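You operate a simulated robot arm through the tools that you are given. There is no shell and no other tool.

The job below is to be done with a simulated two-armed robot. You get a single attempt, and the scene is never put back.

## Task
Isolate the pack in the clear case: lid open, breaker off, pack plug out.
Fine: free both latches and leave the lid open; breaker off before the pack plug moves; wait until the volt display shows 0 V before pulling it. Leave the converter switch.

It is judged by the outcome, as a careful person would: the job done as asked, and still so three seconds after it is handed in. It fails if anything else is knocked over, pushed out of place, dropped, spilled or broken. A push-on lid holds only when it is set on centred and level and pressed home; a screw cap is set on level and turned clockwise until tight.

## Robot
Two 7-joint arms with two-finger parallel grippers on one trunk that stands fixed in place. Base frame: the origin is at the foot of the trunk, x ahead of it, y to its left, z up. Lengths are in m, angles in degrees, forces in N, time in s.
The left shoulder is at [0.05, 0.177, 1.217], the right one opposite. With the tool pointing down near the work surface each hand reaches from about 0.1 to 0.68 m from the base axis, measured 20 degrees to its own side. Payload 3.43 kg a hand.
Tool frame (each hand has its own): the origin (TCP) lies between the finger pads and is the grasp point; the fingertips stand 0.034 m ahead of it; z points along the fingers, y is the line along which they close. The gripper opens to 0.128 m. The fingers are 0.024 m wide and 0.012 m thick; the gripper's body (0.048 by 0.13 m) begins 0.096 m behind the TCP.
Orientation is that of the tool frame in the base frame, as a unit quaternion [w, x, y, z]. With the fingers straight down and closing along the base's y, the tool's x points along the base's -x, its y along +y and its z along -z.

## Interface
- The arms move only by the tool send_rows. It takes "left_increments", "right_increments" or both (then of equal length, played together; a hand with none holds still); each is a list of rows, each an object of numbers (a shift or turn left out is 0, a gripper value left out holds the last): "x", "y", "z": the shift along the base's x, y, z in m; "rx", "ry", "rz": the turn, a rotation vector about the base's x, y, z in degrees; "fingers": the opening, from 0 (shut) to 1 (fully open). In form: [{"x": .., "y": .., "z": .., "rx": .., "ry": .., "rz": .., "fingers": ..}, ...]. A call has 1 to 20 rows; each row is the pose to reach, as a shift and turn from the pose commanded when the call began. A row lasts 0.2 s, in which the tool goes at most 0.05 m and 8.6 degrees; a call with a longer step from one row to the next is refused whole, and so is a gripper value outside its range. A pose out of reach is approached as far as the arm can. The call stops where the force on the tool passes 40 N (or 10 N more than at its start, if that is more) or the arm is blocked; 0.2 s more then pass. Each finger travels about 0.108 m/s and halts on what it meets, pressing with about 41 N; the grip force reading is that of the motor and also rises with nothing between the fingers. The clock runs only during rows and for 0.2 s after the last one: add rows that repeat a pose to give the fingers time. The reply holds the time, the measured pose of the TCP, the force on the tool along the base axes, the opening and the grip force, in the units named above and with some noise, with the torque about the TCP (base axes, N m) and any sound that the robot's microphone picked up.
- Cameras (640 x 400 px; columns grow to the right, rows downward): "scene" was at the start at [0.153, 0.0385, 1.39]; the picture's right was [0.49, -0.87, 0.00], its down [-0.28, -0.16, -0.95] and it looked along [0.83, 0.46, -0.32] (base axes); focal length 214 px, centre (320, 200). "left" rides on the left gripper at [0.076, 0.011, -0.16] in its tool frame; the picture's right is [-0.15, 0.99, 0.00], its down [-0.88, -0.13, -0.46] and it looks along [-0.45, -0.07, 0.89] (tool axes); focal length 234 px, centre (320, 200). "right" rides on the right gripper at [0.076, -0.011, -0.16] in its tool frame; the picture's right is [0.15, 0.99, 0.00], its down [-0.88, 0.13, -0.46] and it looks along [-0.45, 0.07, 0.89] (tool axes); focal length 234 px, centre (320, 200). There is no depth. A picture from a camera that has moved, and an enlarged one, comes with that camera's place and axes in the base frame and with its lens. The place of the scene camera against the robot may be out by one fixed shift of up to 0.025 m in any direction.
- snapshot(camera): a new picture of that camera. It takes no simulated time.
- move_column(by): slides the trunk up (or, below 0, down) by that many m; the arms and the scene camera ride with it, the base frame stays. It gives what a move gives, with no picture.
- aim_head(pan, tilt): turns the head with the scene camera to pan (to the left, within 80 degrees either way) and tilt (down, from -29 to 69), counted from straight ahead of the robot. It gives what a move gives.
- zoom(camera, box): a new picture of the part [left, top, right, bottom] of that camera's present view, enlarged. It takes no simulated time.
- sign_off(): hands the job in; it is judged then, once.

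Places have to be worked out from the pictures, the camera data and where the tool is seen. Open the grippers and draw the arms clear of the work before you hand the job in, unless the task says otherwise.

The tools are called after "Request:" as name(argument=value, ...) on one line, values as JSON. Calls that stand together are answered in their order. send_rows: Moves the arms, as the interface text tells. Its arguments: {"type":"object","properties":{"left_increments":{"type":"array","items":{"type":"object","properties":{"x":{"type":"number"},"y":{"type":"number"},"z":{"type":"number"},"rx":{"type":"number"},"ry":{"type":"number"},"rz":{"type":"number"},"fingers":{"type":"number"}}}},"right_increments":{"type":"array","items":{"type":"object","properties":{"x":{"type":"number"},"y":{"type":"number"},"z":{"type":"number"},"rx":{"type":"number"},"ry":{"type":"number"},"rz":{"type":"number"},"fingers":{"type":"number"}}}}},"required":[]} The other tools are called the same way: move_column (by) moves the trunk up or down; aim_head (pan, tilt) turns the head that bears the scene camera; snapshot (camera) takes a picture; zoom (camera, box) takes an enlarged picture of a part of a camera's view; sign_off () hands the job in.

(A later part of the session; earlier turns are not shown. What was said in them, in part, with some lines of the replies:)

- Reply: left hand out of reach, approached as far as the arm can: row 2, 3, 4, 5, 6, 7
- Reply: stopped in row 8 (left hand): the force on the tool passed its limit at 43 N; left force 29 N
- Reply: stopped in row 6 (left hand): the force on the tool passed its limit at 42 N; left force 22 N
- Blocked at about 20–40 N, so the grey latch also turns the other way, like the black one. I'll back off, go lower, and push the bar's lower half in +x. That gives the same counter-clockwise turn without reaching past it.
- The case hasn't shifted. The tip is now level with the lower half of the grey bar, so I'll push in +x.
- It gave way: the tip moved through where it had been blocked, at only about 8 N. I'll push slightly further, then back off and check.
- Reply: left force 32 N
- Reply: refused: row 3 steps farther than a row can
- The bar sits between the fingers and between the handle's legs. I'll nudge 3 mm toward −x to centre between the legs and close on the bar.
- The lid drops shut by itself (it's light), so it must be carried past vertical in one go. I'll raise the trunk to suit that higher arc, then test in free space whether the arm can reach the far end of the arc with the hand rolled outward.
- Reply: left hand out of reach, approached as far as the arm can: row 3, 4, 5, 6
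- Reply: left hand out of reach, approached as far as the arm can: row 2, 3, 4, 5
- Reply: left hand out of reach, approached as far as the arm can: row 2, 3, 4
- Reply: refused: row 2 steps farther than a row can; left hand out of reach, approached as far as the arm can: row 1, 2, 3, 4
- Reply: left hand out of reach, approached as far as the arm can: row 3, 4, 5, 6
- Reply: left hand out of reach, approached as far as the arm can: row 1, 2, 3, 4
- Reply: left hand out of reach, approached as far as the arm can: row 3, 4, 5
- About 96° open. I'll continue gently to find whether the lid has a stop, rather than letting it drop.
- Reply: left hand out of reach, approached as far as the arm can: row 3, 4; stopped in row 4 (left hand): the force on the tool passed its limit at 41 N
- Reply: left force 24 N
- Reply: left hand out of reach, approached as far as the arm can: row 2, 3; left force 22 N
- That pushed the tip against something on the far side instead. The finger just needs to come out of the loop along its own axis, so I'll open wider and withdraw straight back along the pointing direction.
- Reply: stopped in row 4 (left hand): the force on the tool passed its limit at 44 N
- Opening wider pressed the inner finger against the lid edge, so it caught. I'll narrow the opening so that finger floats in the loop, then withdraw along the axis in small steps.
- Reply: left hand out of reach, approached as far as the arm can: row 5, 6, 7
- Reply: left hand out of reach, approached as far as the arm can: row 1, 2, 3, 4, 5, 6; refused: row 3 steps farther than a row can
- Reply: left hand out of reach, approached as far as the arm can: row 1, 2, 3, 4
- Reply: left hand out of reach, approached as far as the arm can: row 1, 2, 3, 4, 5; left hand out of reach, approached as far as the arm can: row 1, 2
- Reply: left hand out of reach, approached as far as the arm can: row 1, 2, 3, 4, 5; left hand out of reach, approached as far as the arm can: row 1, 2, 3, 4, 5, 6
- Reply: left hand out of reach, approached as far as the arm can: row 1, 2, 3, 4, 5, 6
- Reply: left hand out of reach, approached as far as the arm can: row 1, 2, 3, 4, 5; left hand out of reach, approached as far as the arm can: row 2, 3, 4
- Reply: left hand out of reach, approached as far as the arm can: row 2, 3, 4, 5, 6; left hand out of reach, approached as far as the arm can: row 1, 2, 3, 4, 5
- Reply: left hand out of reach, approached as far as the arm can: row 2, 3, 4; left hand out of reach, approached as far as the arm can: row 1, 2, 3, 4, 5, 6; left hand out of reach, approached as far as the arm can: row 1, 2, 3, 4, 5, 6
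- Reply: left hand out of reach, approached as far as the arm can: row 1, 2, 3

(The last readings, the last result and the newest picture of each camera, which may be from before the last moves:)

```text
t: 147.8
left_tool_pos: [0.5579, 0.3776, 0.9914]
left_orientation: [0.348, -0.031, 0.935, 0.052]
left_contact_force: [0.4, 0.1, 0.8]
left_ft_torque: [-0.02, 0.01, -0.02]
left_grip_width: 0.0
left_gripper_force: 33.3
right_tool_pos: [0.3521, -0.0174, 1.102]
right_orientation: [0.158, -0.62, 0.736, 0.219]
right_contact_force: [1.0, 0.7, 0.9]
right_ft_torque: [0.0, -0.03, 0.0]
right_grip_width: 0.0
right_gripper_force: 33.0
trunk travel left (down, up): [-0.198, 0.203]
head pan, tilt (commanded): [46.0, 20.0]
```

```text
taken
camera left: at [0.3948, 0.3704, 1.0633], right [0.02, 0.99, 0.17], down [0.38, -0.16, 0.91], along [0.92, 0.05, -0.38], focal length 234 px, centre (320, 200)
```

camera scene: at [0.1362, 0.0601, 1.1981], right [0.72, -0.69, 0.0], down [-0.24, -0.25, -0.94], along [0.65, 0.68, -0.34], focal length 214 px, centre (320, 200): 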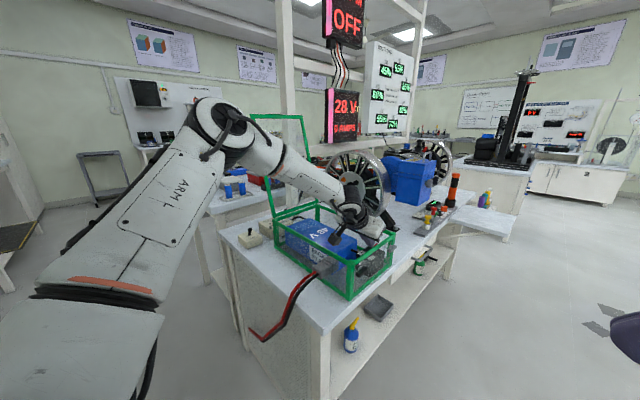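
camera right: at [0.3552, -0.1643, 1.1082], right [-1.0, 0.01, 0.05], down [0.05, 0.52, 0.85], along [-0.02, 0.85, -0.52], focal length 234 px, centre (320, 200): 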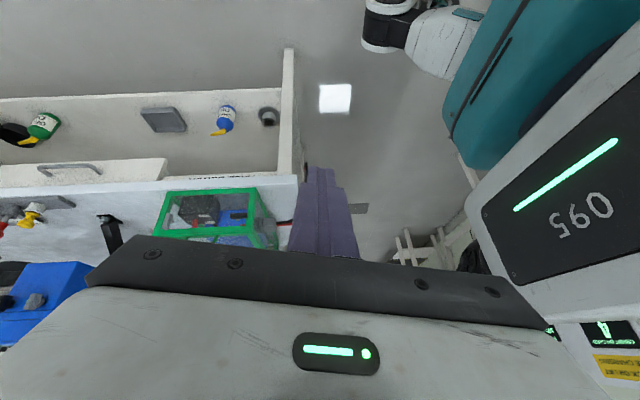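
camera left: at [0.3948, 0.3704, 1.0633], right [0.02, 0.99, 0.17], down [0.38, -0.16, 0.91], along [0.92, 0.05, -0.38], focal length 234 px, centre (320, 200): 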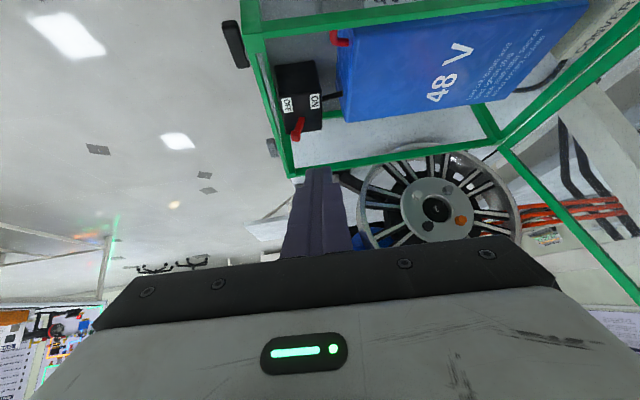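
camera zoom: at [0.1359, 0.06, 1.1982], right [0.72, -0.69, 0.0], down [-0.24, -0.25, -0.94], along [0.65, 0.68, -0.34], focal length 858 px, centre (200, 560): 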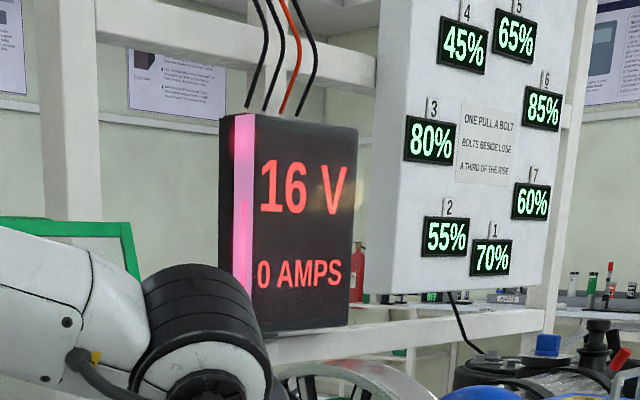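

Down to 16 V and the lever stays at OFF. While it decays I'll bring the left hand over the plug, pointing straight down with the fingers open, without touching it.

Request:
send_rows(left_increments=[{"x": -0.03, "y": 0.0, "z": 0.02, "ry": 7}, {"x": -0.06, "y": 0.01, "z": 0.04, "ry": 14}, {"x": -0.08, "y": 0.015, "z": 0.05, "ry": 21}, {"x": -0.1, "y": 0.02, "z": 0.06, "ry": 28}, {"x": -0.11, "y": 0.025, "z": 0.06, "ry": 35, "fingers": 0.5}, {"x": -0.115, "y": 0.03, "z": 0.06, "ry": 41, "fingers": 0.5}])

Request:
snapshot(camera="left")

Request:
zoom(camera="scene", box=[300, 60, 400, 160])

```text
t: 149.2
left_tool_pos: [0.4451, 0.4067, 1.0509]
left_orientation: [-0.003, -0.01, 0.998, 0.058]
left_contact_force: [0.9, 0.1, -0.5]
left_ft_torque: [0.01, 0.01, 0.04]
left_grip_width: 0.0641
left_gripper_force: 0.0
right_tool_pos: [0.3525, -0.0178, 1.1002]
right_orientation: [0.159, -0.621, 0.735, 0.22]
right_contact_force: [0.6, 0.1, -0.1]
right_ft_torque: [-0.01, 0.0, 0.01]
right_grip_width: 0.0
right_gripper_force: 32.9
trunk travel left (down, up): [-0.198, 0.203]
head pan, tilt (commanded): [46.0, 20.0]
```

```text
taken
camera left: at [0.37, 0.4002, 1.2113], right [0.13, 0.99, 0.11], down [0.89, -0.16, 0.43], along [0.45, 0.05, -0.89], focal length 234 px, centre (320, 200)
```

left: 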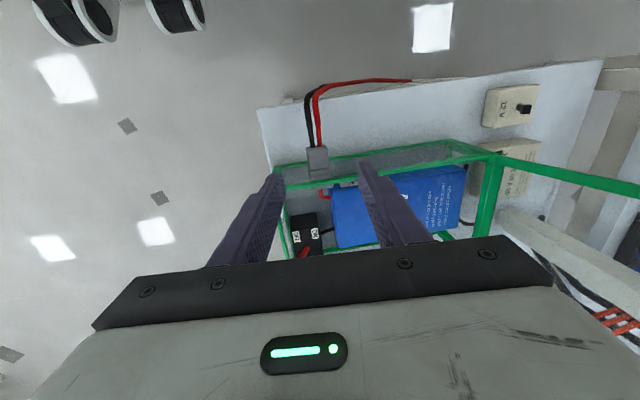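

```text
4.00 times, centred on (350, 110) of scene
camera zoom: at [0.1363, 0.0601, 1.1981], right [0.72, -0.69, 0.0], down [-0.24, -0.25, -0.94], along [0.65, 0.68, -0.34], focal length 858 px, centre (200, 560)
```

zoom: 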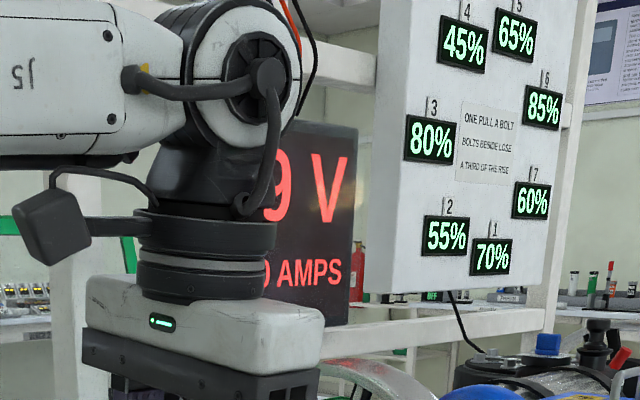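

9 V and falling. I'll correct the small tilt and zoom in on the plug meanwhile.

Request:
send_rows(left_increments=[{"rx": -3.3}, {"rx": -6.6}, {"rx": -6.6}])

Request:
zoom(camera="left", box=[260, 70, 380, 220])

Request:
zoom(camera="right", box=[220, 140, 380, 260])

Request:
zoom(camera="scene", box=[250, 190, 400, 350])

```text
t: 150.0
left_tool_pos: [0.4456, 0.4077, 1.0511]
left_orientation: [-0.002, -0.01, 1.0, 0.0]
left_contact_force: [-0.4, -0.1, -0.7]
left_ft_torque: [0.01, 0.0, -0.04]
left_grip_width: 0.064
left_gripper_force: 0.0
right_tool_pos: [0.353, -0.0182, 1.1021]
right_orientation: [0.16, -0.621, 0.736, 0.219]
right_contact_force: [0.3, 0.4, 0.4]
right_ft_torque: [0.0, 0.01, 0.01]
right_grip_width: 0.0
right_gripper_force: 33.0
trunk travel left (down, up): [-0.198, 0.203]
head pan, tilt (commanded): [46.0, 20.0]
```

```text
2.67 times, centred on (320, 145) of left
camera zoom: at [0.3699, 0.419, 1.2112], right [0.13, 0.99, 0.0], down [0.88, -0.11, 0.45], along [0.45, -0.06, -0.89], focal length 624 px, centre (320, 347)
```

zoom: 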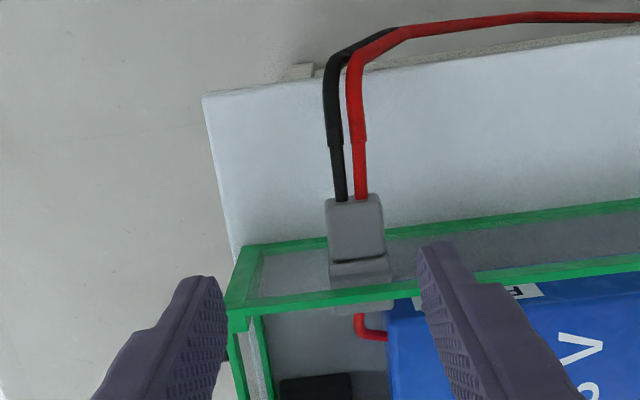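

```text
3.33 times, centred on (300, 200) of right
camera zoom: at [0.356, -0.1645, 1.1976], right [-1.0, 0.01, 0.05], down [0.05, 0.52, 0.85], along [-0.02, 0.85, -0.52], focal length 781 px, centre (387, 200)
```

zoom: 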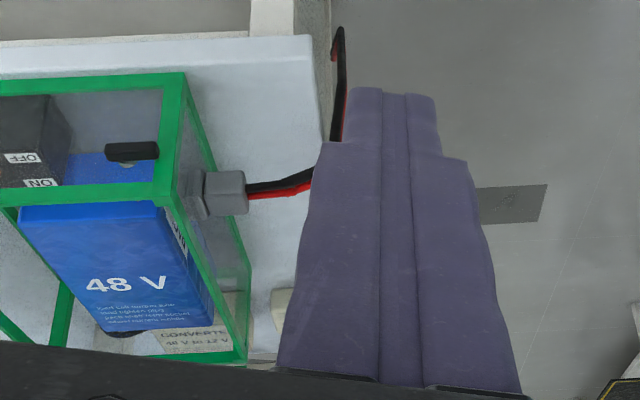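

```text
2.50 times, centred on (325, 270) of scene
camera zoom: at [0.1362, 0.0601, 1.1982], right [0.72, -0.69, 0.0], down [-0.24, -0.25, -0.94], along [0.65, 0.68, -0.34], focal length 536 px, centre (308, 25)
```

zoom: 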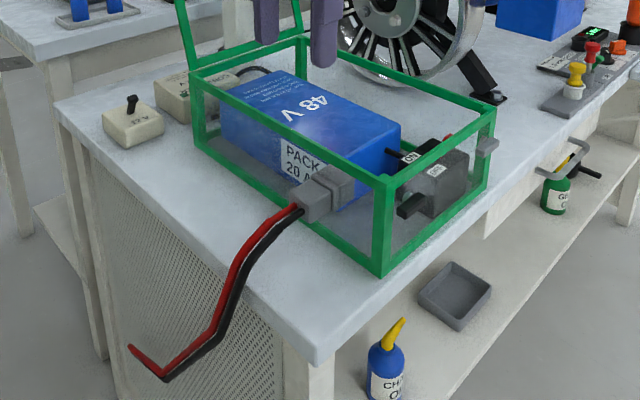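

The plug body spans about x 0.461–0.500, y 0.409–0.442, z 0.816–0.840, with its cables trailing toward −x. I'll hover over it with the fingers straddling, not touching, and check the display.

Request:
send_rows(left_increments=[{"x": 0.015, "y": 0.01, "z": -0.03}, {"x": 0.03, "y": 0.0178, "z": -0.07}, {"x": 0.0324, "y": 0.0178, "z": -0.11}])

Request:
zoom(camera="left", box=[240, 60, 400, 220])

Request:
zoom(camera="scene", box=[300, 60, 400, 160])

Request:
zoom(camera="scene", box=[280, 210, 380, 310])

```text
t: 150.8
left_tool_pos: [0.4783, 0.4239, 0.9392]
left_orientation: [-0.002, -0.011, 1.0, 0.001]
left_contact_force: [-1.1, 0.4, 0.6]
left_ft_torque: [0.02, 0.02, -0.01]
left_grip_width: 0.064
left_gripper_force: 0.0
right_tool_pos: [0.3537, -0.0174, 1.1018]
right_orientation: [0.16, -0.62, 0.736, 0.219]
right_contact_force: [0.1, -0.1, 0.8]
right_ft_torque: [-0.01, -0.01, -0.01]
right_grip_width: 0.0
right_gripper_force: 32.9
trunk travel left (down, up): [-0.198, 0.203]
head pan, tilt (commanded): [46.0, 20.0]
```

```text
2.50 times, centred on (320, 140) of left
camera zoom: at [0.403, 0.4351, 1.1008], right [0.13, 0.99, 0.0], down [0.88, -0.11, 0.45], along [0.45, -0.06, -0.89], focal length 585 px, centre (320, 350)
```

zoom: 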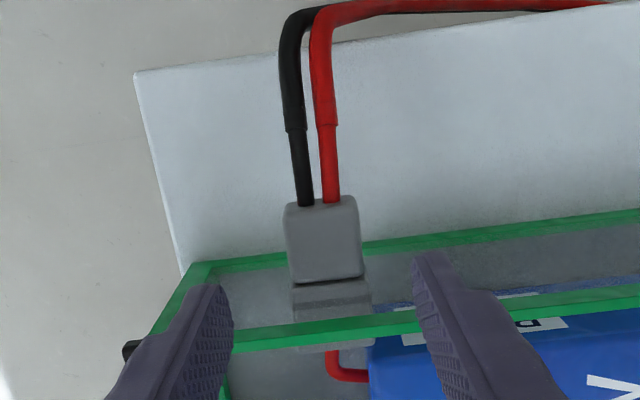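

```text
4.00 times, centred on (350, 110) of scene
camera zoom: at [0.1364, 0.0602, 1.1981], right [0.72, -0.69, 0.0], down [-0.24, -0.25, -0.94], along [0.65, 0.68, -0.34], focal length 858 px, centre (200, 560)
```

zoom: 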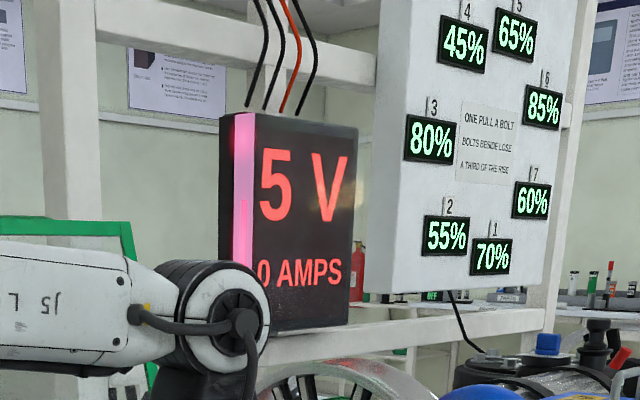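

```text
4.00 times, centred on (330, 260) of scene
camera zoom: at [0.1364, 0.0602, 1.1981], right [0.72, -0.69, 0.0], down [-0.24, -0.25, -0.94], along [0.65, 0.68, -0.34], focal length 858 px, centre (280, -40)
```

zoom: 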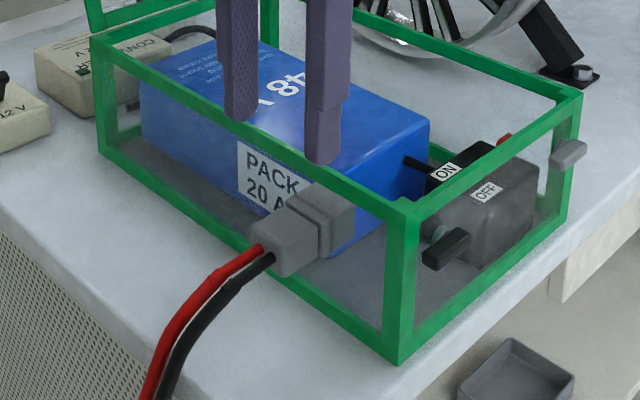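

5 V now. I'll hold still and wait for it to finish decaying.

Request:
send_rows(left_increments=[{"y": 0.002, "x": 0.002}, {"y": 0.002, "x": 0.002}, {"y": 0.002, "x": 0.002}, {"y": 0.002, "x": 0.002}, {"y": 0.002, "x": 0.002}, {"y": 0.002, "x": 0.002}, {"y": 0.002, "x": 0.002}, {"y": 0.002, "x": 0.002}, {"y": 0.002, "x": 0.002}, {"y": 0.002, "x": 0.002}, {"y": 0.002, "x": 0.002}, {"y": 0.002, "x": 0.002}, {"y": 0.002, "x": 0.002}, {"y": 0.002, "x": 0.002}, {"y": 0.002, "x": 0.002}, {"y": 0.002, "x": 0.002}, {"y": 0.002, "x": 0.002}, {"y": 0.002, "x": 0.002}, {"y": 0.002, "x": 0.002}, {"y": 0.002, "x": 0.002}])

Request:
zoom(camera="scene", box=[300, 60, 400, 160])

```text
t: 155.0
left_tool_pos: [0.4798, 0.4264, 0.9411]
left_orientation: [-0.002, -0.011, 1.0, 0.001]
left_contact_force: [-0.2, -1.9, -0.1]
left_ft_torque: [0.02, 0.01, 0.01]
left_grip_width: 0.0641
left_gripper_force: 0.1
right_tool_pos: [0.3527, -0.0184, 1.1018]
right_orientation: [0.159, -0.621, 0.736, 0.219]
right_contact_force: [-0.7, 0.2, -0.2]
right_ft_torque: [0.02, 0.0, -0.01]
right_grip_width: 0.0002
right_gripper_force: 33.1
trunk travel left (down, up): [-0.198, 0.203]
head pan, tilt (commanded): [46.0, 20.0]
```

```text
4.00 times, centred on (350, 110) of scene
camera zoom: at [0.1362, 0.0601, 1.1981], right [0.72, -0.69, 0.0], down [-0.24, -0.25, -0.94], along [0.65, 0.68, -0.34], focal length 858 px, centre (200, 560)
```

zoom: 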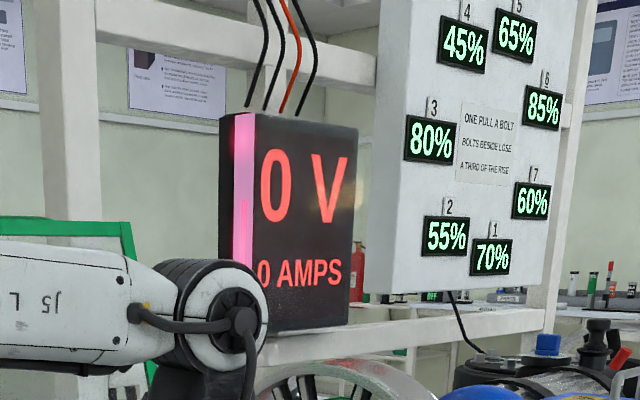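

The display shows 0 V. I'll wait a couple more seconds for margin and then lower the open fingers around the plug body.

Request:
send_rows(left_increments=[{"z": 0}, {"z": 0}, {"z": 0}, {"z": 0}, {"z": 0}, {"z": 0}, {"z": 0}, {"z": 0}, {"z": -0.03}, {"z": -0.06}, {"z": -0.085}, {"z": -0.1}, {"z": -0.107}, {"z": -0.107}])

Request:
zoom(camera="left", box=[240, 60, 400, 220])

Request:
zoom(camera="scene", box=[280, 60, 400, 310])

Request:
zoom(camera="right", box=[220, 140, 340, 240])

```text
t: 158.0
left_tool_pos: [0.4795, 0.4281, 0.833]
left_orientation: [-0.002, -0.01, 1.0, 0.001]
left_contact_force: [0.0, -0.2, -0.8]
left_ft_torque: [-0.01, -0.03, 0.04]
left_grip_width: 0.0643
left_gripper_force: 0.0
right_tool_pos: [0.3528, -0.0169, 1.1016]
right_orientation: [0.159, -0.62, 0.736, 0.219]
right_contact_force: [0.5, 0.8, -0.3]
right_ft_torque: [0.01, -0.01, 0.01]
right_grip_width: 0.0
right_gripper_force: 32.4
trunk travel left (down, up): [-0.198, 0.203]
head pan, tilt (commanded): [46.0, 20.0]
```

```text
2.50 times, centred on (320, 140) of left
camera zoom: at [0.4038, 0.4388, 0.9945], right [0.13, 0.99, 0.0], down [0.88, -0.11, 0.45], along [0.45, -0.06, -0.89], focal length 585 px, centre (320, 350)
```

zoom: 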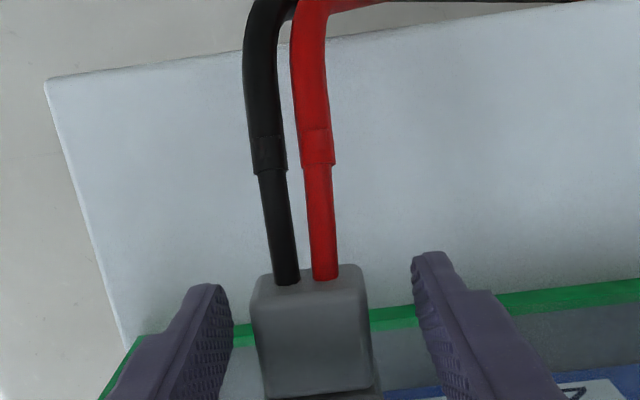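

```text
1.60 times, centred on (340, 185) of scene
camera zoom: at [0.1362, 0.0601, 1.1981], right [0.72, -0.69, 0.0], down [-0.24, -0.25, -0.94], along [0.65, 0.68, -0.34], focal length 343 px, centre (288, 224)
```

zoom: 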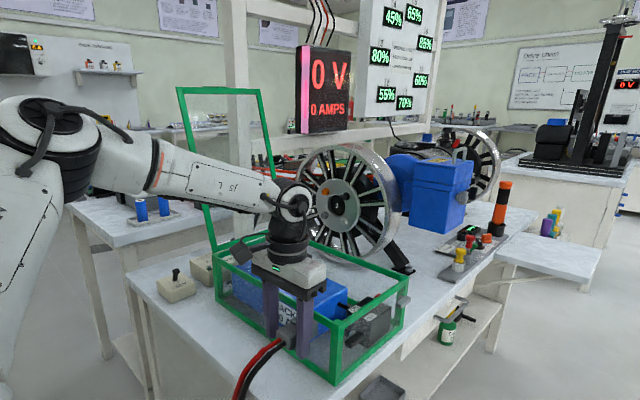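

```text
4.00 times, centred on (280, 190) of right
camera zoom: at [0.356, -0.1645, 1.1976], right [-1.0, 0.01, 0.05], down [0.05, 0.52, 0.85], along [-0.02, 0.85, -0.52], focal length 937 px, centre (480, 240)
```

zoom: 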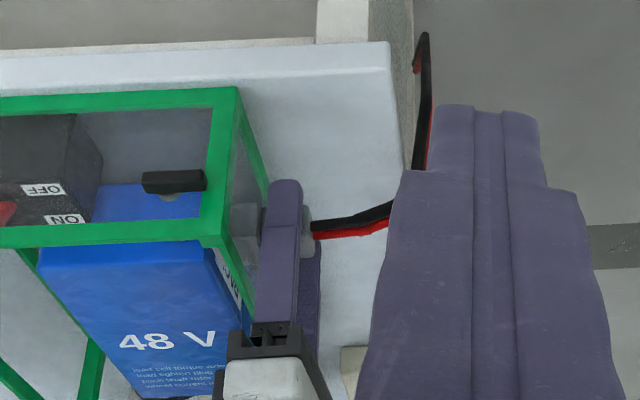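

0 V, and the fingers straddle the plug. I'll centre by 3 mm and close on it.

Request:
send_rows(left_increments=[{"y": -0.003}, {"y": -0.003, "fingers": 0.2}, {"y": -0.003, "fingers": 0.0}, {"y": -0.003, "fingers": 0.0}, {"y": -0.003, "fingers": 0.0}])

Request:
zoom(camera="left", box=[240, 60, 400, 220])

```text
t: 159.2
left_tool_pos: [0.4796, 0.4251, 0.8343]
left_orientation: [-0.002, -0.009, 1.0, 0.001]
left_contact_force: [0.9, 3.1, 0.8]
left_ft_torque: [-0.11, 0.01, -1.22]
left_grip_width: 0.0357
left_gripper_force: 45.2
right_tool_pos: [0.3525, -0.0171, 1.1016]
right_orientation: [0.158, -0.62, 0.736, 0.22]
right_contact_force: [-0.5, -0.2, -0.3]
right_ft_torque: [0.03, -0.01, -0.02]
right_grip_width: 0.0
right_gripper_force: 33.6
trunk travel left (down, up): [-0.198, 0.203]
head pan, tilt (commanded): [46.0, 20.0]
```

```text
2.50 times, centred on (320, 140) of left
camera zoom: at [0.404, 0.4363, 0.9947], right [0.13, 0.99, 0.0], down [0.88, -0.12, 0.45], along [0.45, -0.06, -0.89], focal length 585 px, centre (320, 350)
```

zoom: 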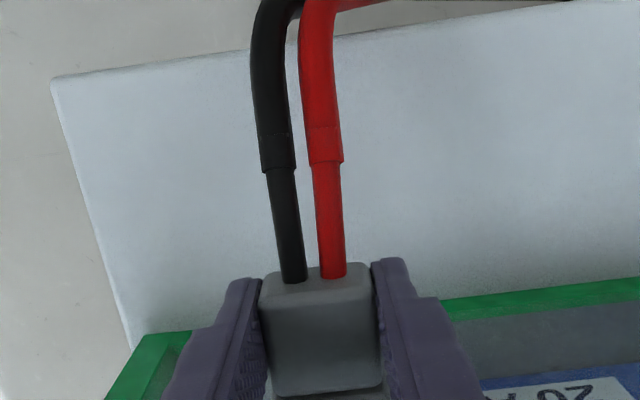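

Plug is held (35.7 mm), display at 0 V. Now I'll pull straight out in −x with small steps.

Request:
send_rows(left_increments=[{"x": -0.004}, {"x": -0.008}, {"x": -0.012}, {"x": -0.016}, {"x": -0.02}, {"x": -0.025}, {"x": -0.03}])

Request:
zoom(camera="left", box=[240, 60, 400, 220])

Request:
zoom(camera="right", box=[220, 140, 340, 240])

```text
t: 160.8
left_tool_pos: [0.4517, 0.4244, 0.8329]
left_orientation: [-0.002, -0.011, 1.0, 0.0]
left_contact_force: [14.6, -1.7, -4.0]
left_ft_torque: [0.17, 1.03, -1.09]
left_grip_width: 0.0358
left_gripper_force: 44.9
right_tool_pos: [0.3542, -0.0178, 1.1003]
right_orientation: [0.157, -0.621, 0.736, 0.219]
right_contact_force: [-1.0, 0.3, 0.0]
right_ft_torque: [0.01, 0.01, 0.01]
right_grip_width: 0.0
right_gripper_force: 33.0
trunk travel left (down, up): [-0.198, 0.203]
head pan, tilt (commanded): [46.0, 20.0]
```

```text
2.50 times, centred on (320, 140) of left
camera zoom: at [0.3754, 0.4365, 0.9945], right [0.13, 0.99, 0.0], down [0.88, -0.11, 0.45], along [0.45, -0.06, -0.89], focal length 585 px, centre (320, 350)
```

zoom: 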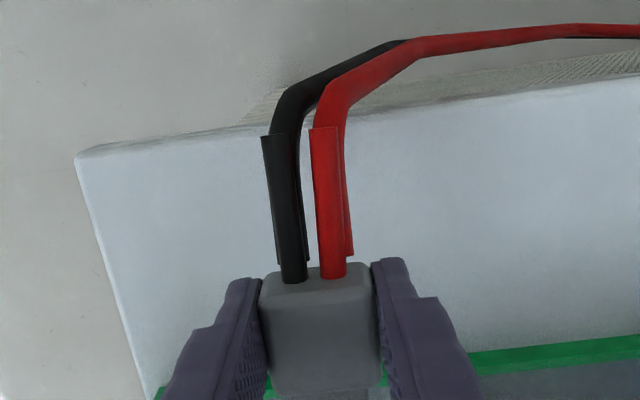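

```text
4.00 times, centred on (280, 190) of right
camera zoom: at [0.3575, -0.1644, 1.1969], right [-1.0, 0.01, 0.05], down [0.05, 0.52, 0.85], along [-0.02, 0.85, -0.52], focal length 937 px, centre (480, 240)
```

zoom: 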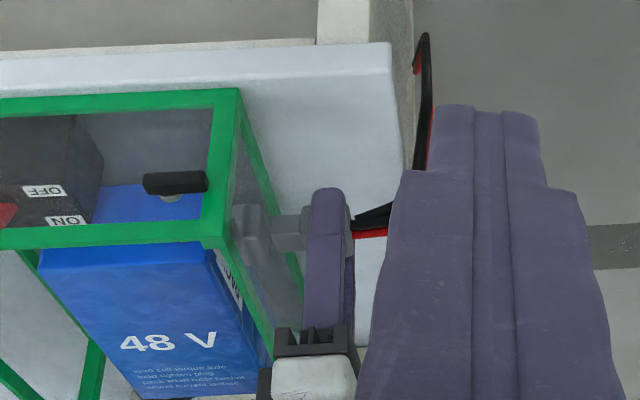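

It's sliding out (28 mm so far, about 15 N friction) and its nose is still partly in the socket. I'll keep pulling.

Request:
send_rows(left_increments=[{"x": -0.005}, {"x": -0.01}, {"x": -0.015}, {"x": -0.02}, {"x": -0.027}, {"x": -0.034}, {"x": -0.04}])

Request:
zoom(camera="left", box=[220, 60, 420, 260])

Request:
zoom(camera="right", box=[220, 140, 340, 240])

Request:
snapshot(camera="scene")

```text
t: 161.4
left_tool_pos: [0.4506, 0.4252, 0.8339]
left_orientation: [0.011, -0.008, 1.0, -0.001]
left_contact_force: [12.4, -2.0, -18.1]
left_ft_torque: [0.02, -1.28, -1.31]
left_grip_width: 0.0361
left_gripper_force: 44.7
right_tool_pos: [0.354, -0.0162, 1.101]
right_orientation: [0.157, -0.621, 0.736, 0.219]
right_contact_force: [-0.1, -0.1, -0.1]
right_ft_torque: [-0.06, 0.01, -0.01]
right_grip_width: 0.0
right_gripper_force: 32.8
trunk travel left (down, up): [-0.198, 0.203]
head pan, tilt (commanded): [46.0, 20.0]
stopped in row 2 (left hand): the force on the tool passed its limit at 42 N (the readings are from after the stop); the commanded pose is now the measured one
```

```text
2.00 times, centred on (320, 160) of left
camera zoom: at [0.3705, 0.4373, 0.9931], right [0.13, 0.99, 0.0], down [0.87, -0.12, 0.47], along [0.47, -0.06, -0.88], focal length 468 px, centre (320, 280)
```

zoom: 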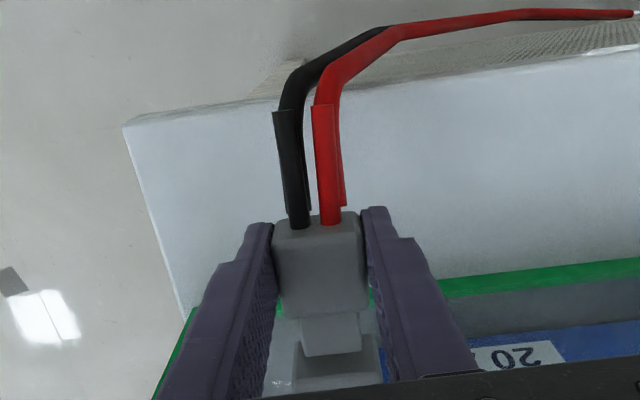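

```text
4.00 times, centred on (280, 190) of right
camera zoom: at [0.3579, -0.1635, 1.1967], right [-1.0, 0.01, 0.05], down [0.05, 0.53, 0.85], along [-0.02, 0.85, -0.52], focal length 937 px, centre (480, 240)
```

zoom: 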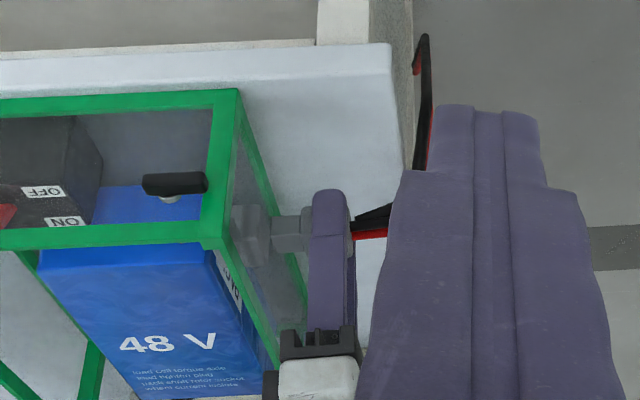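

```text
taken
camera scene: at [0.1382, 0.0611, 1.1975], right [0.72, -0.69, 0.0], down [-0.24, -0.25, -0.94], along [0.65, 0.68, -0.34], focal length 214 px, centre (320, 200)
```

scene: 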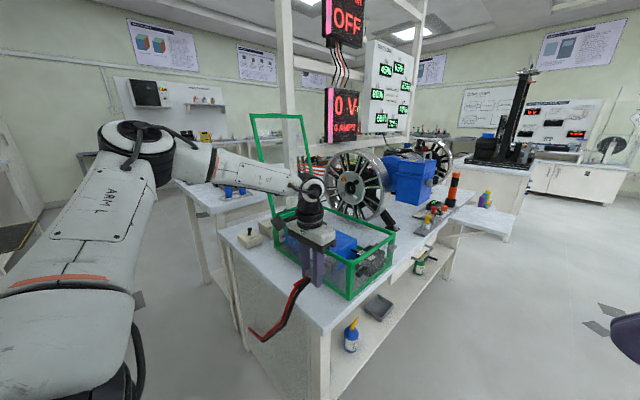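

It stopped firmly after 29 mm, and the cable stubs have telescoped fully into the sleeves, so this looks like the end of the plug's travel. I'll look closely at the gap between the plug nose and the socket.

Request:
zoom(camera="left", box=[280, 150, 380, 260])

Request:
zoom(camera="right", box=[270, 180, 320, 220])

Request:
zoom(camera="scene", box=[270, 210, 370, 310])

```text
3.64 times, centred on (330, 205) of left
camera zoom: at [0.3705, 0.4373, 0.9931], right [0.13, 0.99, 0.0], down [0.87, -0.12, 0.47], along [0.47, -0.06, -0.88], focal length 852 px, centre (284, 182)
```

zoom: 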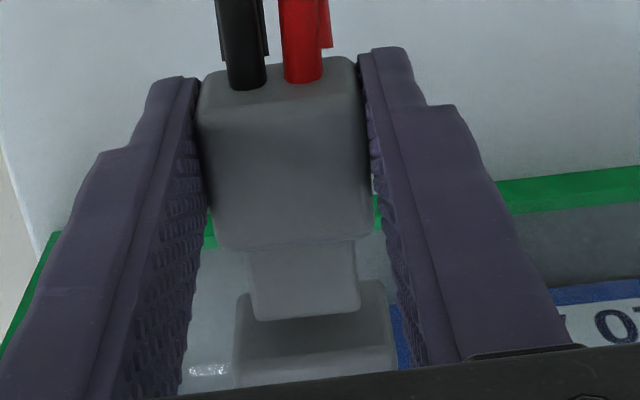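

```text
10.00 times, centred on (295, 200) of right
camera zoom: at [0.3579, -0.1635, 1.1967], right [-1.0, 0.01, 0.05], down [0.05, 0.53, 0.85], along [-0.02, 0.85, -0.52], focal length 2342 px, centre (570, 200)
```

zoom: 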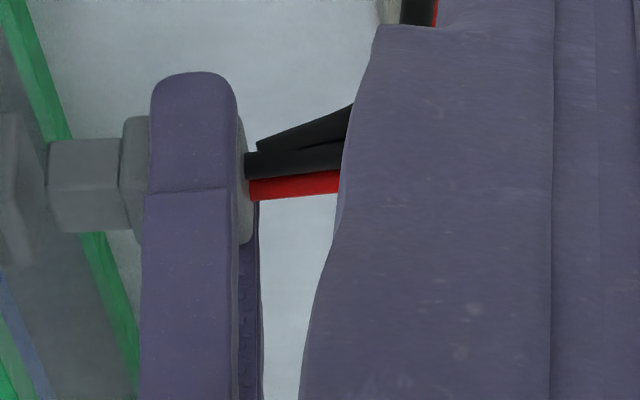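

```text
4.00 times, centred on (320, 260) of scene
camera zoom: at [0.1382, 0.0611, 1.1975], right [0.72, -0.69, 0.0], down [-0.24, -0.25, -0.94], along [0.65, 0.68, -0.34], focal length 858 px, centre (320, -40)
```

zoom: 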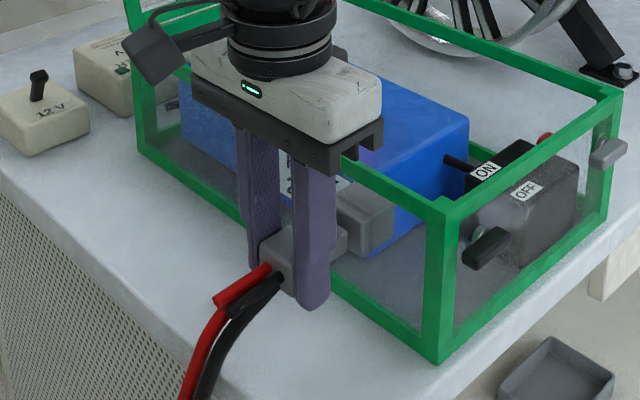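

The nose end looks clear of the socket, with a thin gap visible. I'll hold still a moment to see what force remains.

Request:
send_rows(left_increments=[{"x": 0.0}, {"x": 0.0}])

```text
t: 162.0
left_tool_pos: [0.4496, 0.4261, 0.8346]
left_orientation: [0.01, -0.01, 1.0, -0.001]
left_contact_force: [17.3, -4.1, -21.6]
left_ft_torque: [0.23, -0.76, -1.42]
left_grip_width: 0.0356
left_gripper_force: 45.2
right_tool_pos: [0.3548, -0.0161, 1.1012]
right_orientation: [0.157, -0.621, 0.735, 0.22]
right_contact_force: [-0.2, 0.1, -0.3]
right_ft_torque: [0.01, 0.01, -0.01]
right_grip_width: 0.0
right_gripper_force: 32.7
trunk travel left (down, up): [-0.198, 0.203]
head pan, tilt (commanded): [46.0, 20.0]
```

There's a residual load from my pull tilting the hand slightly. I'll relax the pose (undo the tilt) and then test gently whether the plug is free or at a slide stop.

Request:
send_rows(left_increments=[{"x": 0.001, "z": -0.001, "ry": 0.7}, {"x": 0.002, "z": -0.002, "ry": 1.3}, {"x": 0.002, "z": -0.002, "ry": 1.3}])

Request:
zoom(camera="right", box=[270, 180, 320, 220])

```text
t: 162.8
left_tool_pos: [0.4506, 0.4253, 0.835]
left_orientation: [-0.002, -0.009, 1.0, -0.001]
left_contact_force: [5.6, 2.6, -5.4]
left_ft_torque: [-0.33, -1.01, -1.0]
left_grip_width: 0.036
left_gripper_force: 45.2
right_tool_pos: [0.3531, -0.0174, 1.1008]
right_orientation: [0.157, -0.621, 0.736, 0.219]
right_contact_force: [0.6, -0.8, -0.5]
right_ft_torque: [0.04, -0.03, 0.0]
right_grip_width: 0.0001
right_gripper_force: 33.1
trunk travel left (down, up): [-0.198, 0.203]
head pan, tilt (commanded): [46.0, 20.0]
```

```text
10.00 times, centred on (295, 200) of right
camera zoom: at [0.3567, -0.1639, 1.1975], right [-1.0, 0.01, 0.05], down [0.05, 0.52, 0.85], along [-0.02, 0.85, -0.52], focal length 2342 px, centre (570, 200)
```

zoom: 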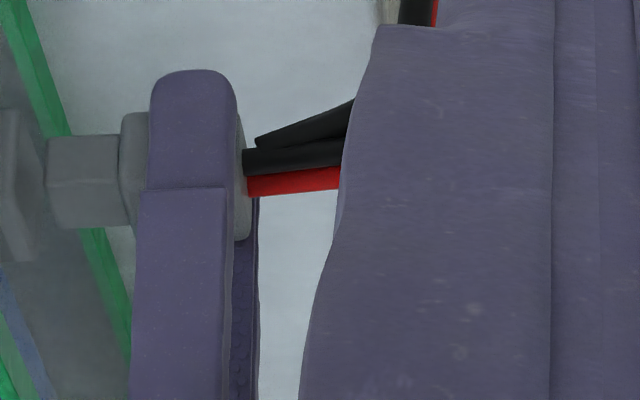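

The nose is now visibly clear of the socket by a few millimetres. I'll test with a small lift whether the plug is free or carried on its slide.

Request:
send_rows(left_increments=[{"z": 0.002}, {"z": 0.004}, {"z": 0.004}])

Request:
zoom(camera="right", box=[270, 180, 320, 220])

```text
t: 163.6
left_tool_pos: [0.4517, 0.425, 0.834]
left_orientation: [-0.006, -0.01, 1.0, -0.003]
left_contact_force: [6.9, -7.5, -32.2]
left_ft_torque: [0.28, -0.99, -1.18]
left_grip_width: 0.0359
left_gripper_force: 45.0
right_tool_pos: [0.3551, -0.0172, 1.1003]
right_orientation: [0.157, -0.621, 0.736, 0.219]
right_contact_force: [-0.7, 0.1, 0.0]
right_ft_torque: [0.01, -0.01, -0.01]
right_grip_width: 0.0
right_gripper_force: 33.5
trunk travel left (down, up): [-0.198, 0.203]
head pan, tilt (commanded): [46.0, 20.0]
```

```text
10.00 times, centred on (295, 200) of right
camera zoom: at [0.3587, -0.1631, 1.1965], right [-1.0, 0.01, 0.05], down [0.05, 0.53, 0.85], along [-0.02, 0.85, -0.52], focal length 2342 px, centre (570, 200)
```

zoom: 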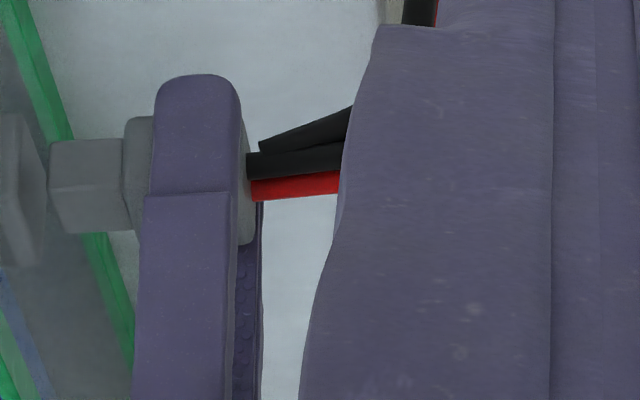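

It's rigidly guided (32 N with no movement), so the plug is on a slide and at its fully-out stop. I'll relax the lift and give one gentle final pull to make sure it sits at the end of travel.

Request:
send_rows(left_increments=[{"z": -0.004}, {"z": -0.004, "x": -0.001}, {"z": -0.004, "x": -0.0025}, {"z": -0.004, "x": -0.0025}])

```text
t: 164.6
left_tool_pos: [0.4508, 0.4242, 0.8344]
left_orientation: [-0.001, -0.009, 1.0, 0.0]
left_contact_force: [16.4, -2.8, -12.5]
left_ft_torque: [0.12, 0.38, -1.05]
left_grip_width: 0.0357
left_gripper_force: 45.3
right_tool_pos: [0.3537, -0.0177, 1.1002]
right_orientation: [0.157, -0.62, 0.736, 0.22]
right_contact_force: [0.1, 0.1, -0.2]
right_ft_torque: [-0.02, 0.0, -0.02]
right_grip_width: 0.0
right_gripper_force: 32.9
trunk travel left (down, up): [-0.198, 0.203]
head pan, tilt (commanded): [46.0, 20.0]
```

At the stop (16 N, no movement). I'll ease the load off and open the fingers to see whether the plug stays out.

Request:
send_rows(left_increments=[{"x": 0.001, "z": -0.001}, {"x": 0.0015, "z": -0.0015, "fingers": 0.35}, {"x": 0.0015, "z": -0.0015, "fingers": 0.5}, {"x": 0.0015, "z": -0.0015, "fingers": 0.5}])

Request:
zoom(camera="right", box=[250, 170, 330, 230])

Request:
zoom(camera="left", box=[260, 130, 400, 270])

```text
t: 165.6
left_tool_pos: [0.4484, 0.4248, 0.8336]
left_orientation: [-0.003, -0.01, 1.0, 0.0]
left_contact_force: [-0.5, -0.6, -0.3]
left_ft_torque: [0.0, -0.01, 0.03]
left_grip_width: 0.064
left_gripper_force: 0.0
right_tool_pos: [0.3526, -0.0179, 1.1012]
right_orientation: [0.159, -0.621, 0.735, 0.219]
right_contact_force: [0.0, 0.3, 0.6]
right_ft_torque: [0.03, -0.05, 0.0]
right_grip_width: 0.0
right_gripper_force: 32.8
trunk travel left (down, up): [-0.198, 0.203]
head pan, tilt (commanded): [46.0, 20.0]
```

```text
6.67 times, centred on (290, 200) of right
camera zoom: at [0.356, -0.1645, 1.1976], right [-1.0, 0.01, 0.05], down [0.05, 0.52, 0.85], along [-0.02, 0.85, -0.52], focal length 1561 px, centre (520, 200)
```

zoom: 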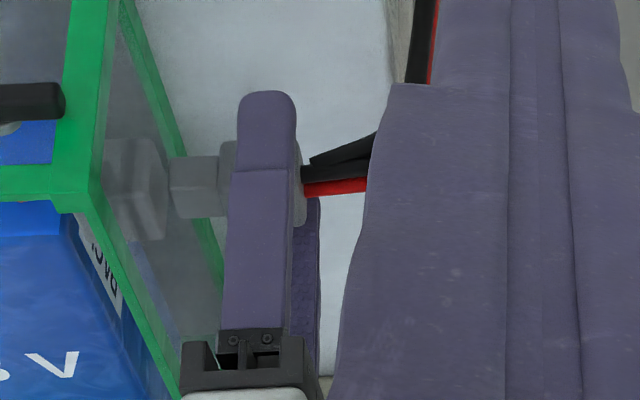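

```text
2.86 times, centred on (330, 200) of left
camera zoom: at [0.3731, 0.4365, 0.994], right [0.13, 0.99, 0.0], down [0.89, -0.11, 0.45], along [0.45, -0.06, -0.89], focal length 669 px, centre (291, 200)
```

zoom: 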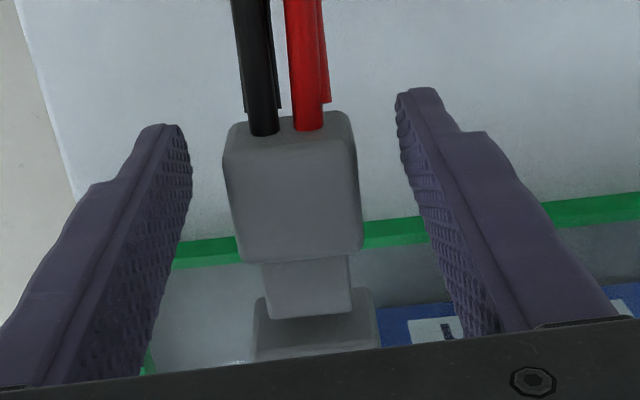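

The plug stays out, with its nose clear of the socket. I'll lift the hand straight up and away.

Request:
send_rows(left_increments=[{"z": 0.03}, {"z": 0.07}, {"z": 0.11}, {"z": 0.15}, {"x": -0.03, "y": -0.02, "z": 0.18}, {"x": -0.07, "y": -0.05, "z": 0.2}, {"x": -0.11, "y": -0.08, "z": 0.21}])

Request:
snapshot(camera="left")

Request:
snapshot(camera="scene")

Request:
zoom(camera="right", box=[130, 130, 350, 260])

```text
refused: row 6 steps farther than a row can; nothing moved
```

```text
taken
camera left: at [0.3731, 0.4365, 0.994], right [0.13, 0.99, 0.0], down [0.89, -0.11, 0.45], along [0.45, -0.06, -0.89], focal length 234 px, centre (320, 200)
```

left: 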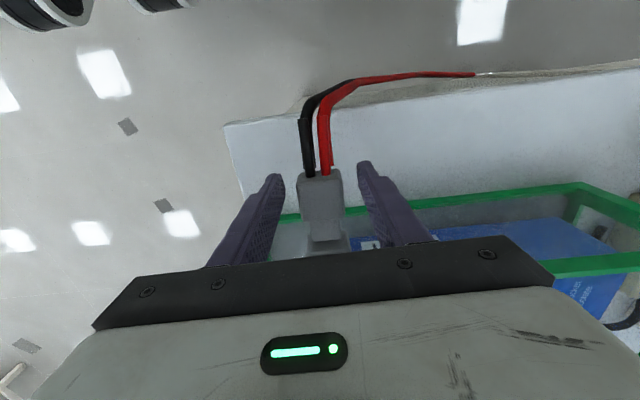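

```text
taken
camera scene: at [0.1362, 0.0601, 1.1982], right [0.72, -0.69, 0.0], down [-0.24, -0.25, -0.94], along [0.65, 0.68, -0.34], focal length 214 px, centre (320, 200)
```

scene: 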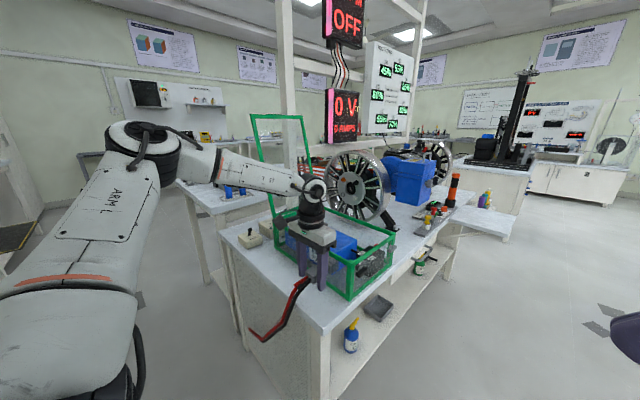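

```text
2.91 times, centred on (240, 195) of right
camera zoom: at [0.356, -0.1645, 1.1976], right [-1.0, 0.01, 0.05], down [0.05, 0.52, 0.85], along [-0.02, 0.85, -0.52], focal length 681 px, centre (553, 214)
```

zoom: 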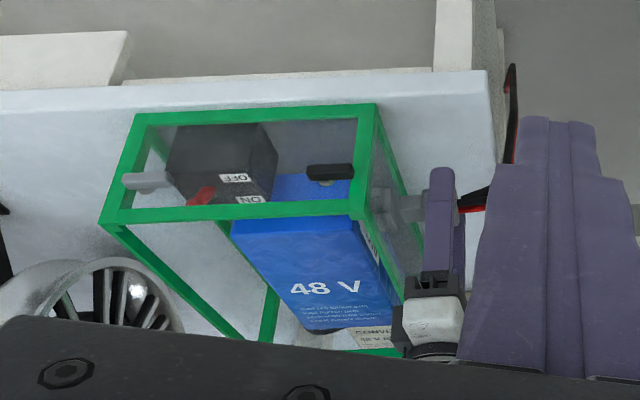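

Step too long again; resending with smaller increments.

Request:
send_rows(left_increments=[{"z": 0.03}, {"z": 0.07}, {"z": 0.11}, {"z": 0.15}, {"x": -0.02, "y": -0.01, "z": 0.18}, {"x": -0.05, "y": -0.03, "z": 0.2}, {"x": -0.08, "y": -0.05, "z": 0.21}, {"x": -0.11, "y": -0.08, "z": 0.22}, {"x": -0.14, "y": -0.11, "z": 0.22}])

Request:
snapshot(camera="left")

Request:
snapshot(camera="scene")

Request:
zoom(camera="right", box=[130, 130, 350, 260])

```text
t: 167.6
left_tool_pos: [0.309, 0.3151, 1.0521]
left_orientation: [-0.002, -0.009, 1.0, 0.0]
left_contact_force: [-0.3, -0.2, -0.7]
left_ft_torque: [0.0, -0.01, -0.02]
left_grip_width: 0.0639
left_gripper_force: 0.1
right_tool_pos: [0.3531, -0.0186, 1.1008]
right_orientation: [0.159, -0.62, 0.736, 0.219]
right_contact_force: [0.8, 0.0, -1.0]
right_ft_torque: [0.0, -0.03, 0.01]
right_grip_width: 0.0002
right_gripper_force: 32.9
trunk travel left (down, up): [-0.198, 0.203]
head pan, tilt (commanded): [46.0, 20.0]
```

```text
taken
camera left: at [0.2331, 0.3262, 1.2129], right [0.13, 0.99, 0.0], down [0.89, -0.11, 0.45], along [0.45, -0.06, -0.89], focal length 234 px, centre (320, 200)
```

left: 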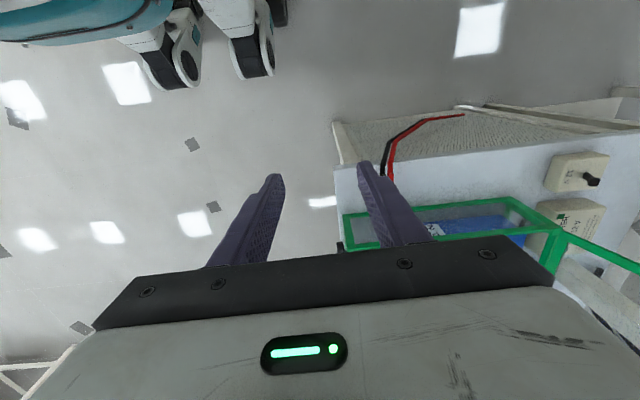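

```text
taken
camera scene: at [0.1361, 0.0599, 1.1982], right [0.72, -0.69, 0.0], down [-0.24, -0.25, -0.94], along [0.65, 0.68, -0.34], focal length 214 px, centre (320, 200)
```

scene: 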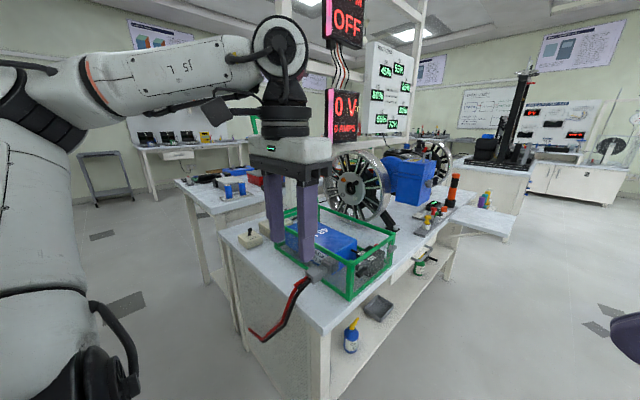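

```text
2.91 times, centred on (240, 195) of right
camera zoom: at [0.3559, -0.1646, 1.1976], right [-1.0, 0.01, 0.05], down [0.05, 0.52, 0.85], along [-0.02, 0.85, -0.52], focal length 681 px, centre (553, 214)
```

zoom: 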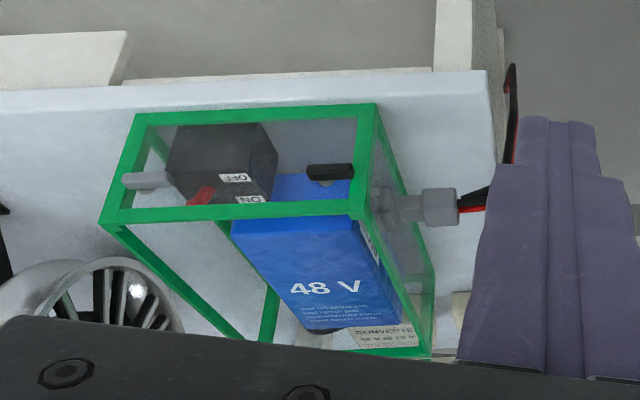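

The plug is out and holding its place. I'll draw both arms back well clear and open both grippers.

Request:
send_rows(left_increments=[{"x": -0.03, "y": -0.02, "z": 0.02, "fingers": 0.8}, {"x": -0.06, "y": -0.04, "z": 0.04, "fingers": 0.8}, {"x": -0.08, "y": -0.05, "z": 0.07, "fingers": 0.8}, {"x": -0.09, "y": -0.06, "z": 0.1, "fingers": 0.8}, {"x": -0.1, "y": -0.07, "z": 0.13, "fingers": 0.8}], right_increments=[{"y": -0.03, "rx": -7, "fingers": 0.8}, {"x": -0.02, "y": -0.06, "rx": -14, "fingers": 0.8}, {"x": -0.04, "y": -0.1, "rx": -21, "fingers": 0.8}, {"x": -0.06, "y": -0.14, "rx": -28, "fingers": 0.8}, {"x": -0.08, "y": -0.18, "rx": -35, "fingers": 0.8}])

Request:
aim_head(pan=43, tilt=32)

Request:
snapshot(camera="scene")

Request:
zoom(camera="scene", box=[220, 60, 420, 260])

```text
t: 168.8
left_tool_pos: [0.2095, 0.2455, 1.1835]
left_orientation: [-0.002, -0.009, 1.0, -0.001]
left_contact_force: [0.7, -0.1, 0.2]
left_ft_torque: [0.03, -0.01, 0.01]
left_grip_width: 0.1023
left_gripper_force: 0.0
right_tool_pos: [0.2506, -0.1766, 1.0819]
right_orientation: [-0.035, -0.639, 0.768, -0.012]
right_contact_force: [-0.1, -0.3, -0.4]
right_ft_torque: [0.03, 0.0, -0.03]
right_grip_width: 0.1022
right_gripper_force: 0.1
right hand out of reach, approached as far as the arm can: row 4, 5
trunk travel left (down, up): [-0.198, 0.203]
head pan, tilt (commanded): [46.0, 20.0]
```

```text
t: 169.5
left_tool_pos: [0.2111, 0.2462, 1.1827]
left_orientation: [-0.002, -0.01, 1.0, -0.001]
left_contact_force: [0.2, -0.2, -0.3]
left_ft_torque: [0.01, -0.03, -0.05]
left_grip_width: 0.1026
left_gripper_force: 0.1
right_tool_pos: [0.2511, -0.1757, 1.0816]
right_orientation: [-0.035, -0.64, 0.768, -0.011]
right_contact_force: [-1.0, 0.9, -1.3]
right_ft_torque: [0.0, -0.03, 0.01]
right_grip_width: 0.1028
right_gripper_force: 0.0
trunk travel left (down, up): [-0.198, 0.203]
head pan, tilt (commanded): [43.0, 32.0]
```

```text
taken
camera scene: at [0.137, 0.0542, 1.179], right [0.68, -0.73, 0.0], down [-0.39, -0.36, -0.85], along [0.62, 0.58, -0.53], focal length 214 px, centre (320, 200)
```

scene: 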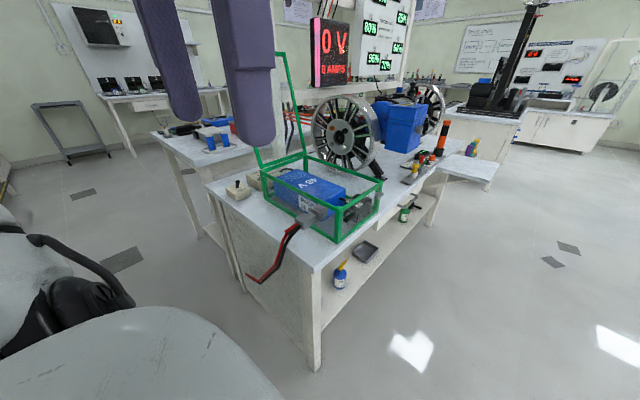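

```text
2.00 times, centred on (320, 160) of scene
camera zoom: at [0.137, 0.0542, 1.179], right [0.68, -0.73, 0.0], down [-0.39, -0.36, -0.85], along [0.62, 0.58, -0.53], focal length 429 px, centre (320, 280)
```

zoom: 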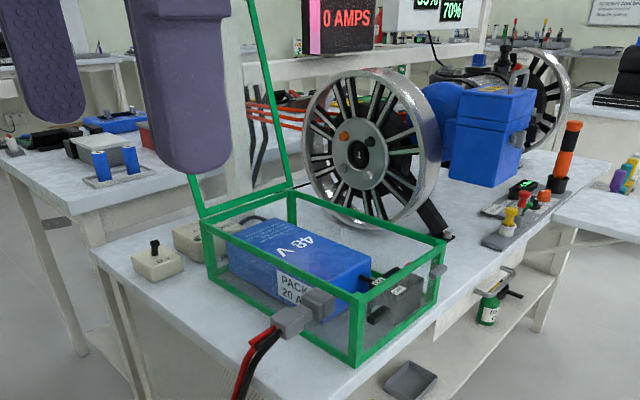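

Arms are clear. Final check on the details: plug gap, breaker lever, latches and converter switch.

Request:
zoom(camera="scene", box=[280, 170, 390, 250])

Request:
zoom(camera="scene", box=[215, 150, 315, 230])

Request:
zoom(camera="left", box=[330, 90, 630, 290])

```text
5.00 times, centred on (335, 210) of scene
camera zoom: at [0.137, 0.0542, 1.179], right [0.68, -0.73, 0.0], down [-0.39, -0.36, -0.85], along [0.62, 0.58, -0.53], focal length 1072 px, centre (245, 150)
```

zoom: 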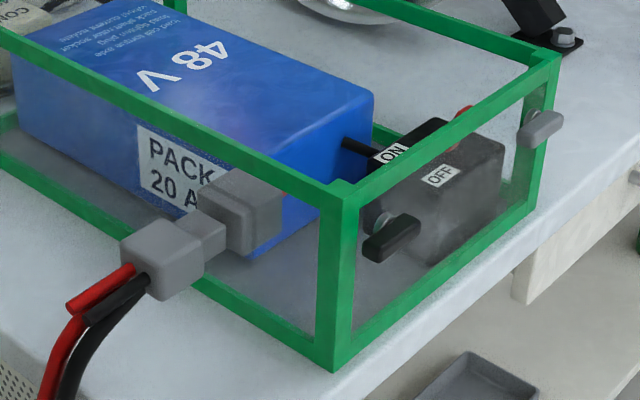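

```text
5.00 times, centred on (265, 190) of scene
camera zoom: at [0.137, 0.0542, 1.179], right [0.68, -0.73, 0.0], down [-0.39, -0.36, -0.85], along [0.62, 0.58, -0.53], focal length 1072 px, centre (595, 250)
```

zoom: 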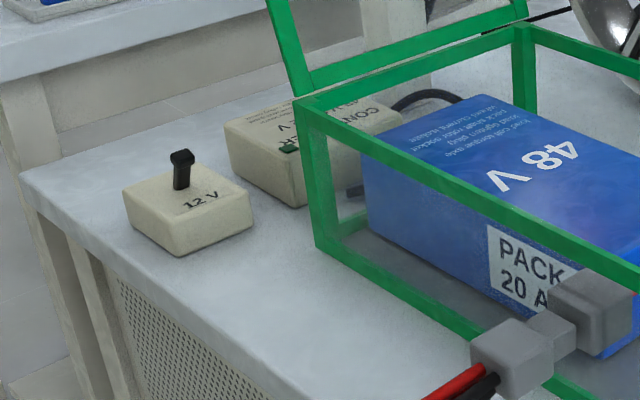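

```text
2.00 times, centred on (480, 190) of left
camera zoom: at [0.1349, 0.2578, 1.3436], right [0.13, 0.99, 0.0], down [0.89, -0.11, 0.45], along [0.45, -0.06, -0.89], focal length 468 px, centre (0, 220)
```

zoom: 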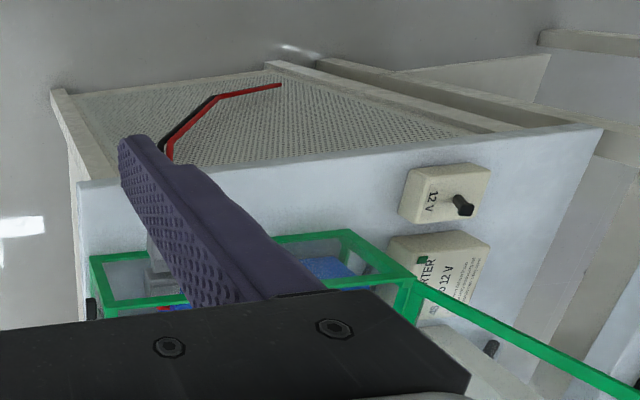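

Everything is as asked. Both latches are turned free and the lid stands open against its stop. The breaker lever is at OFF, the display reads 0 V, and the pack plug is fully out. The converter switch wasn't touched, nothing else has moved, and both arms are clear with grippers open. Handing in.

Request:
sign_off()

```text
The job is handed in.
```

The pack is isolated: lid open, breaker off and pack plug out. I've handed the job in, but no verdict has come back.

- **Latches and lid:** Both latches are turned free. The lid stands open by itself at about 105°, against its stop. I dropped it shut once from about 5°, a few centimetres, while testing whether the hinge would hold it.
- **Breaker:** I moved the lever to OFF before touching the plug.
- **Plug:** I waited until the display read 0 V and held a couple of seconds longer before pulling. The plug came out about 29 mm to the end of its travel and stayed there when I let go, with its nose clear of the socket.
- **Everything else:** I left the converter switch alone, and in the last pictures nothing else looks moved. Both arms are clear of the bench with the grippers open.
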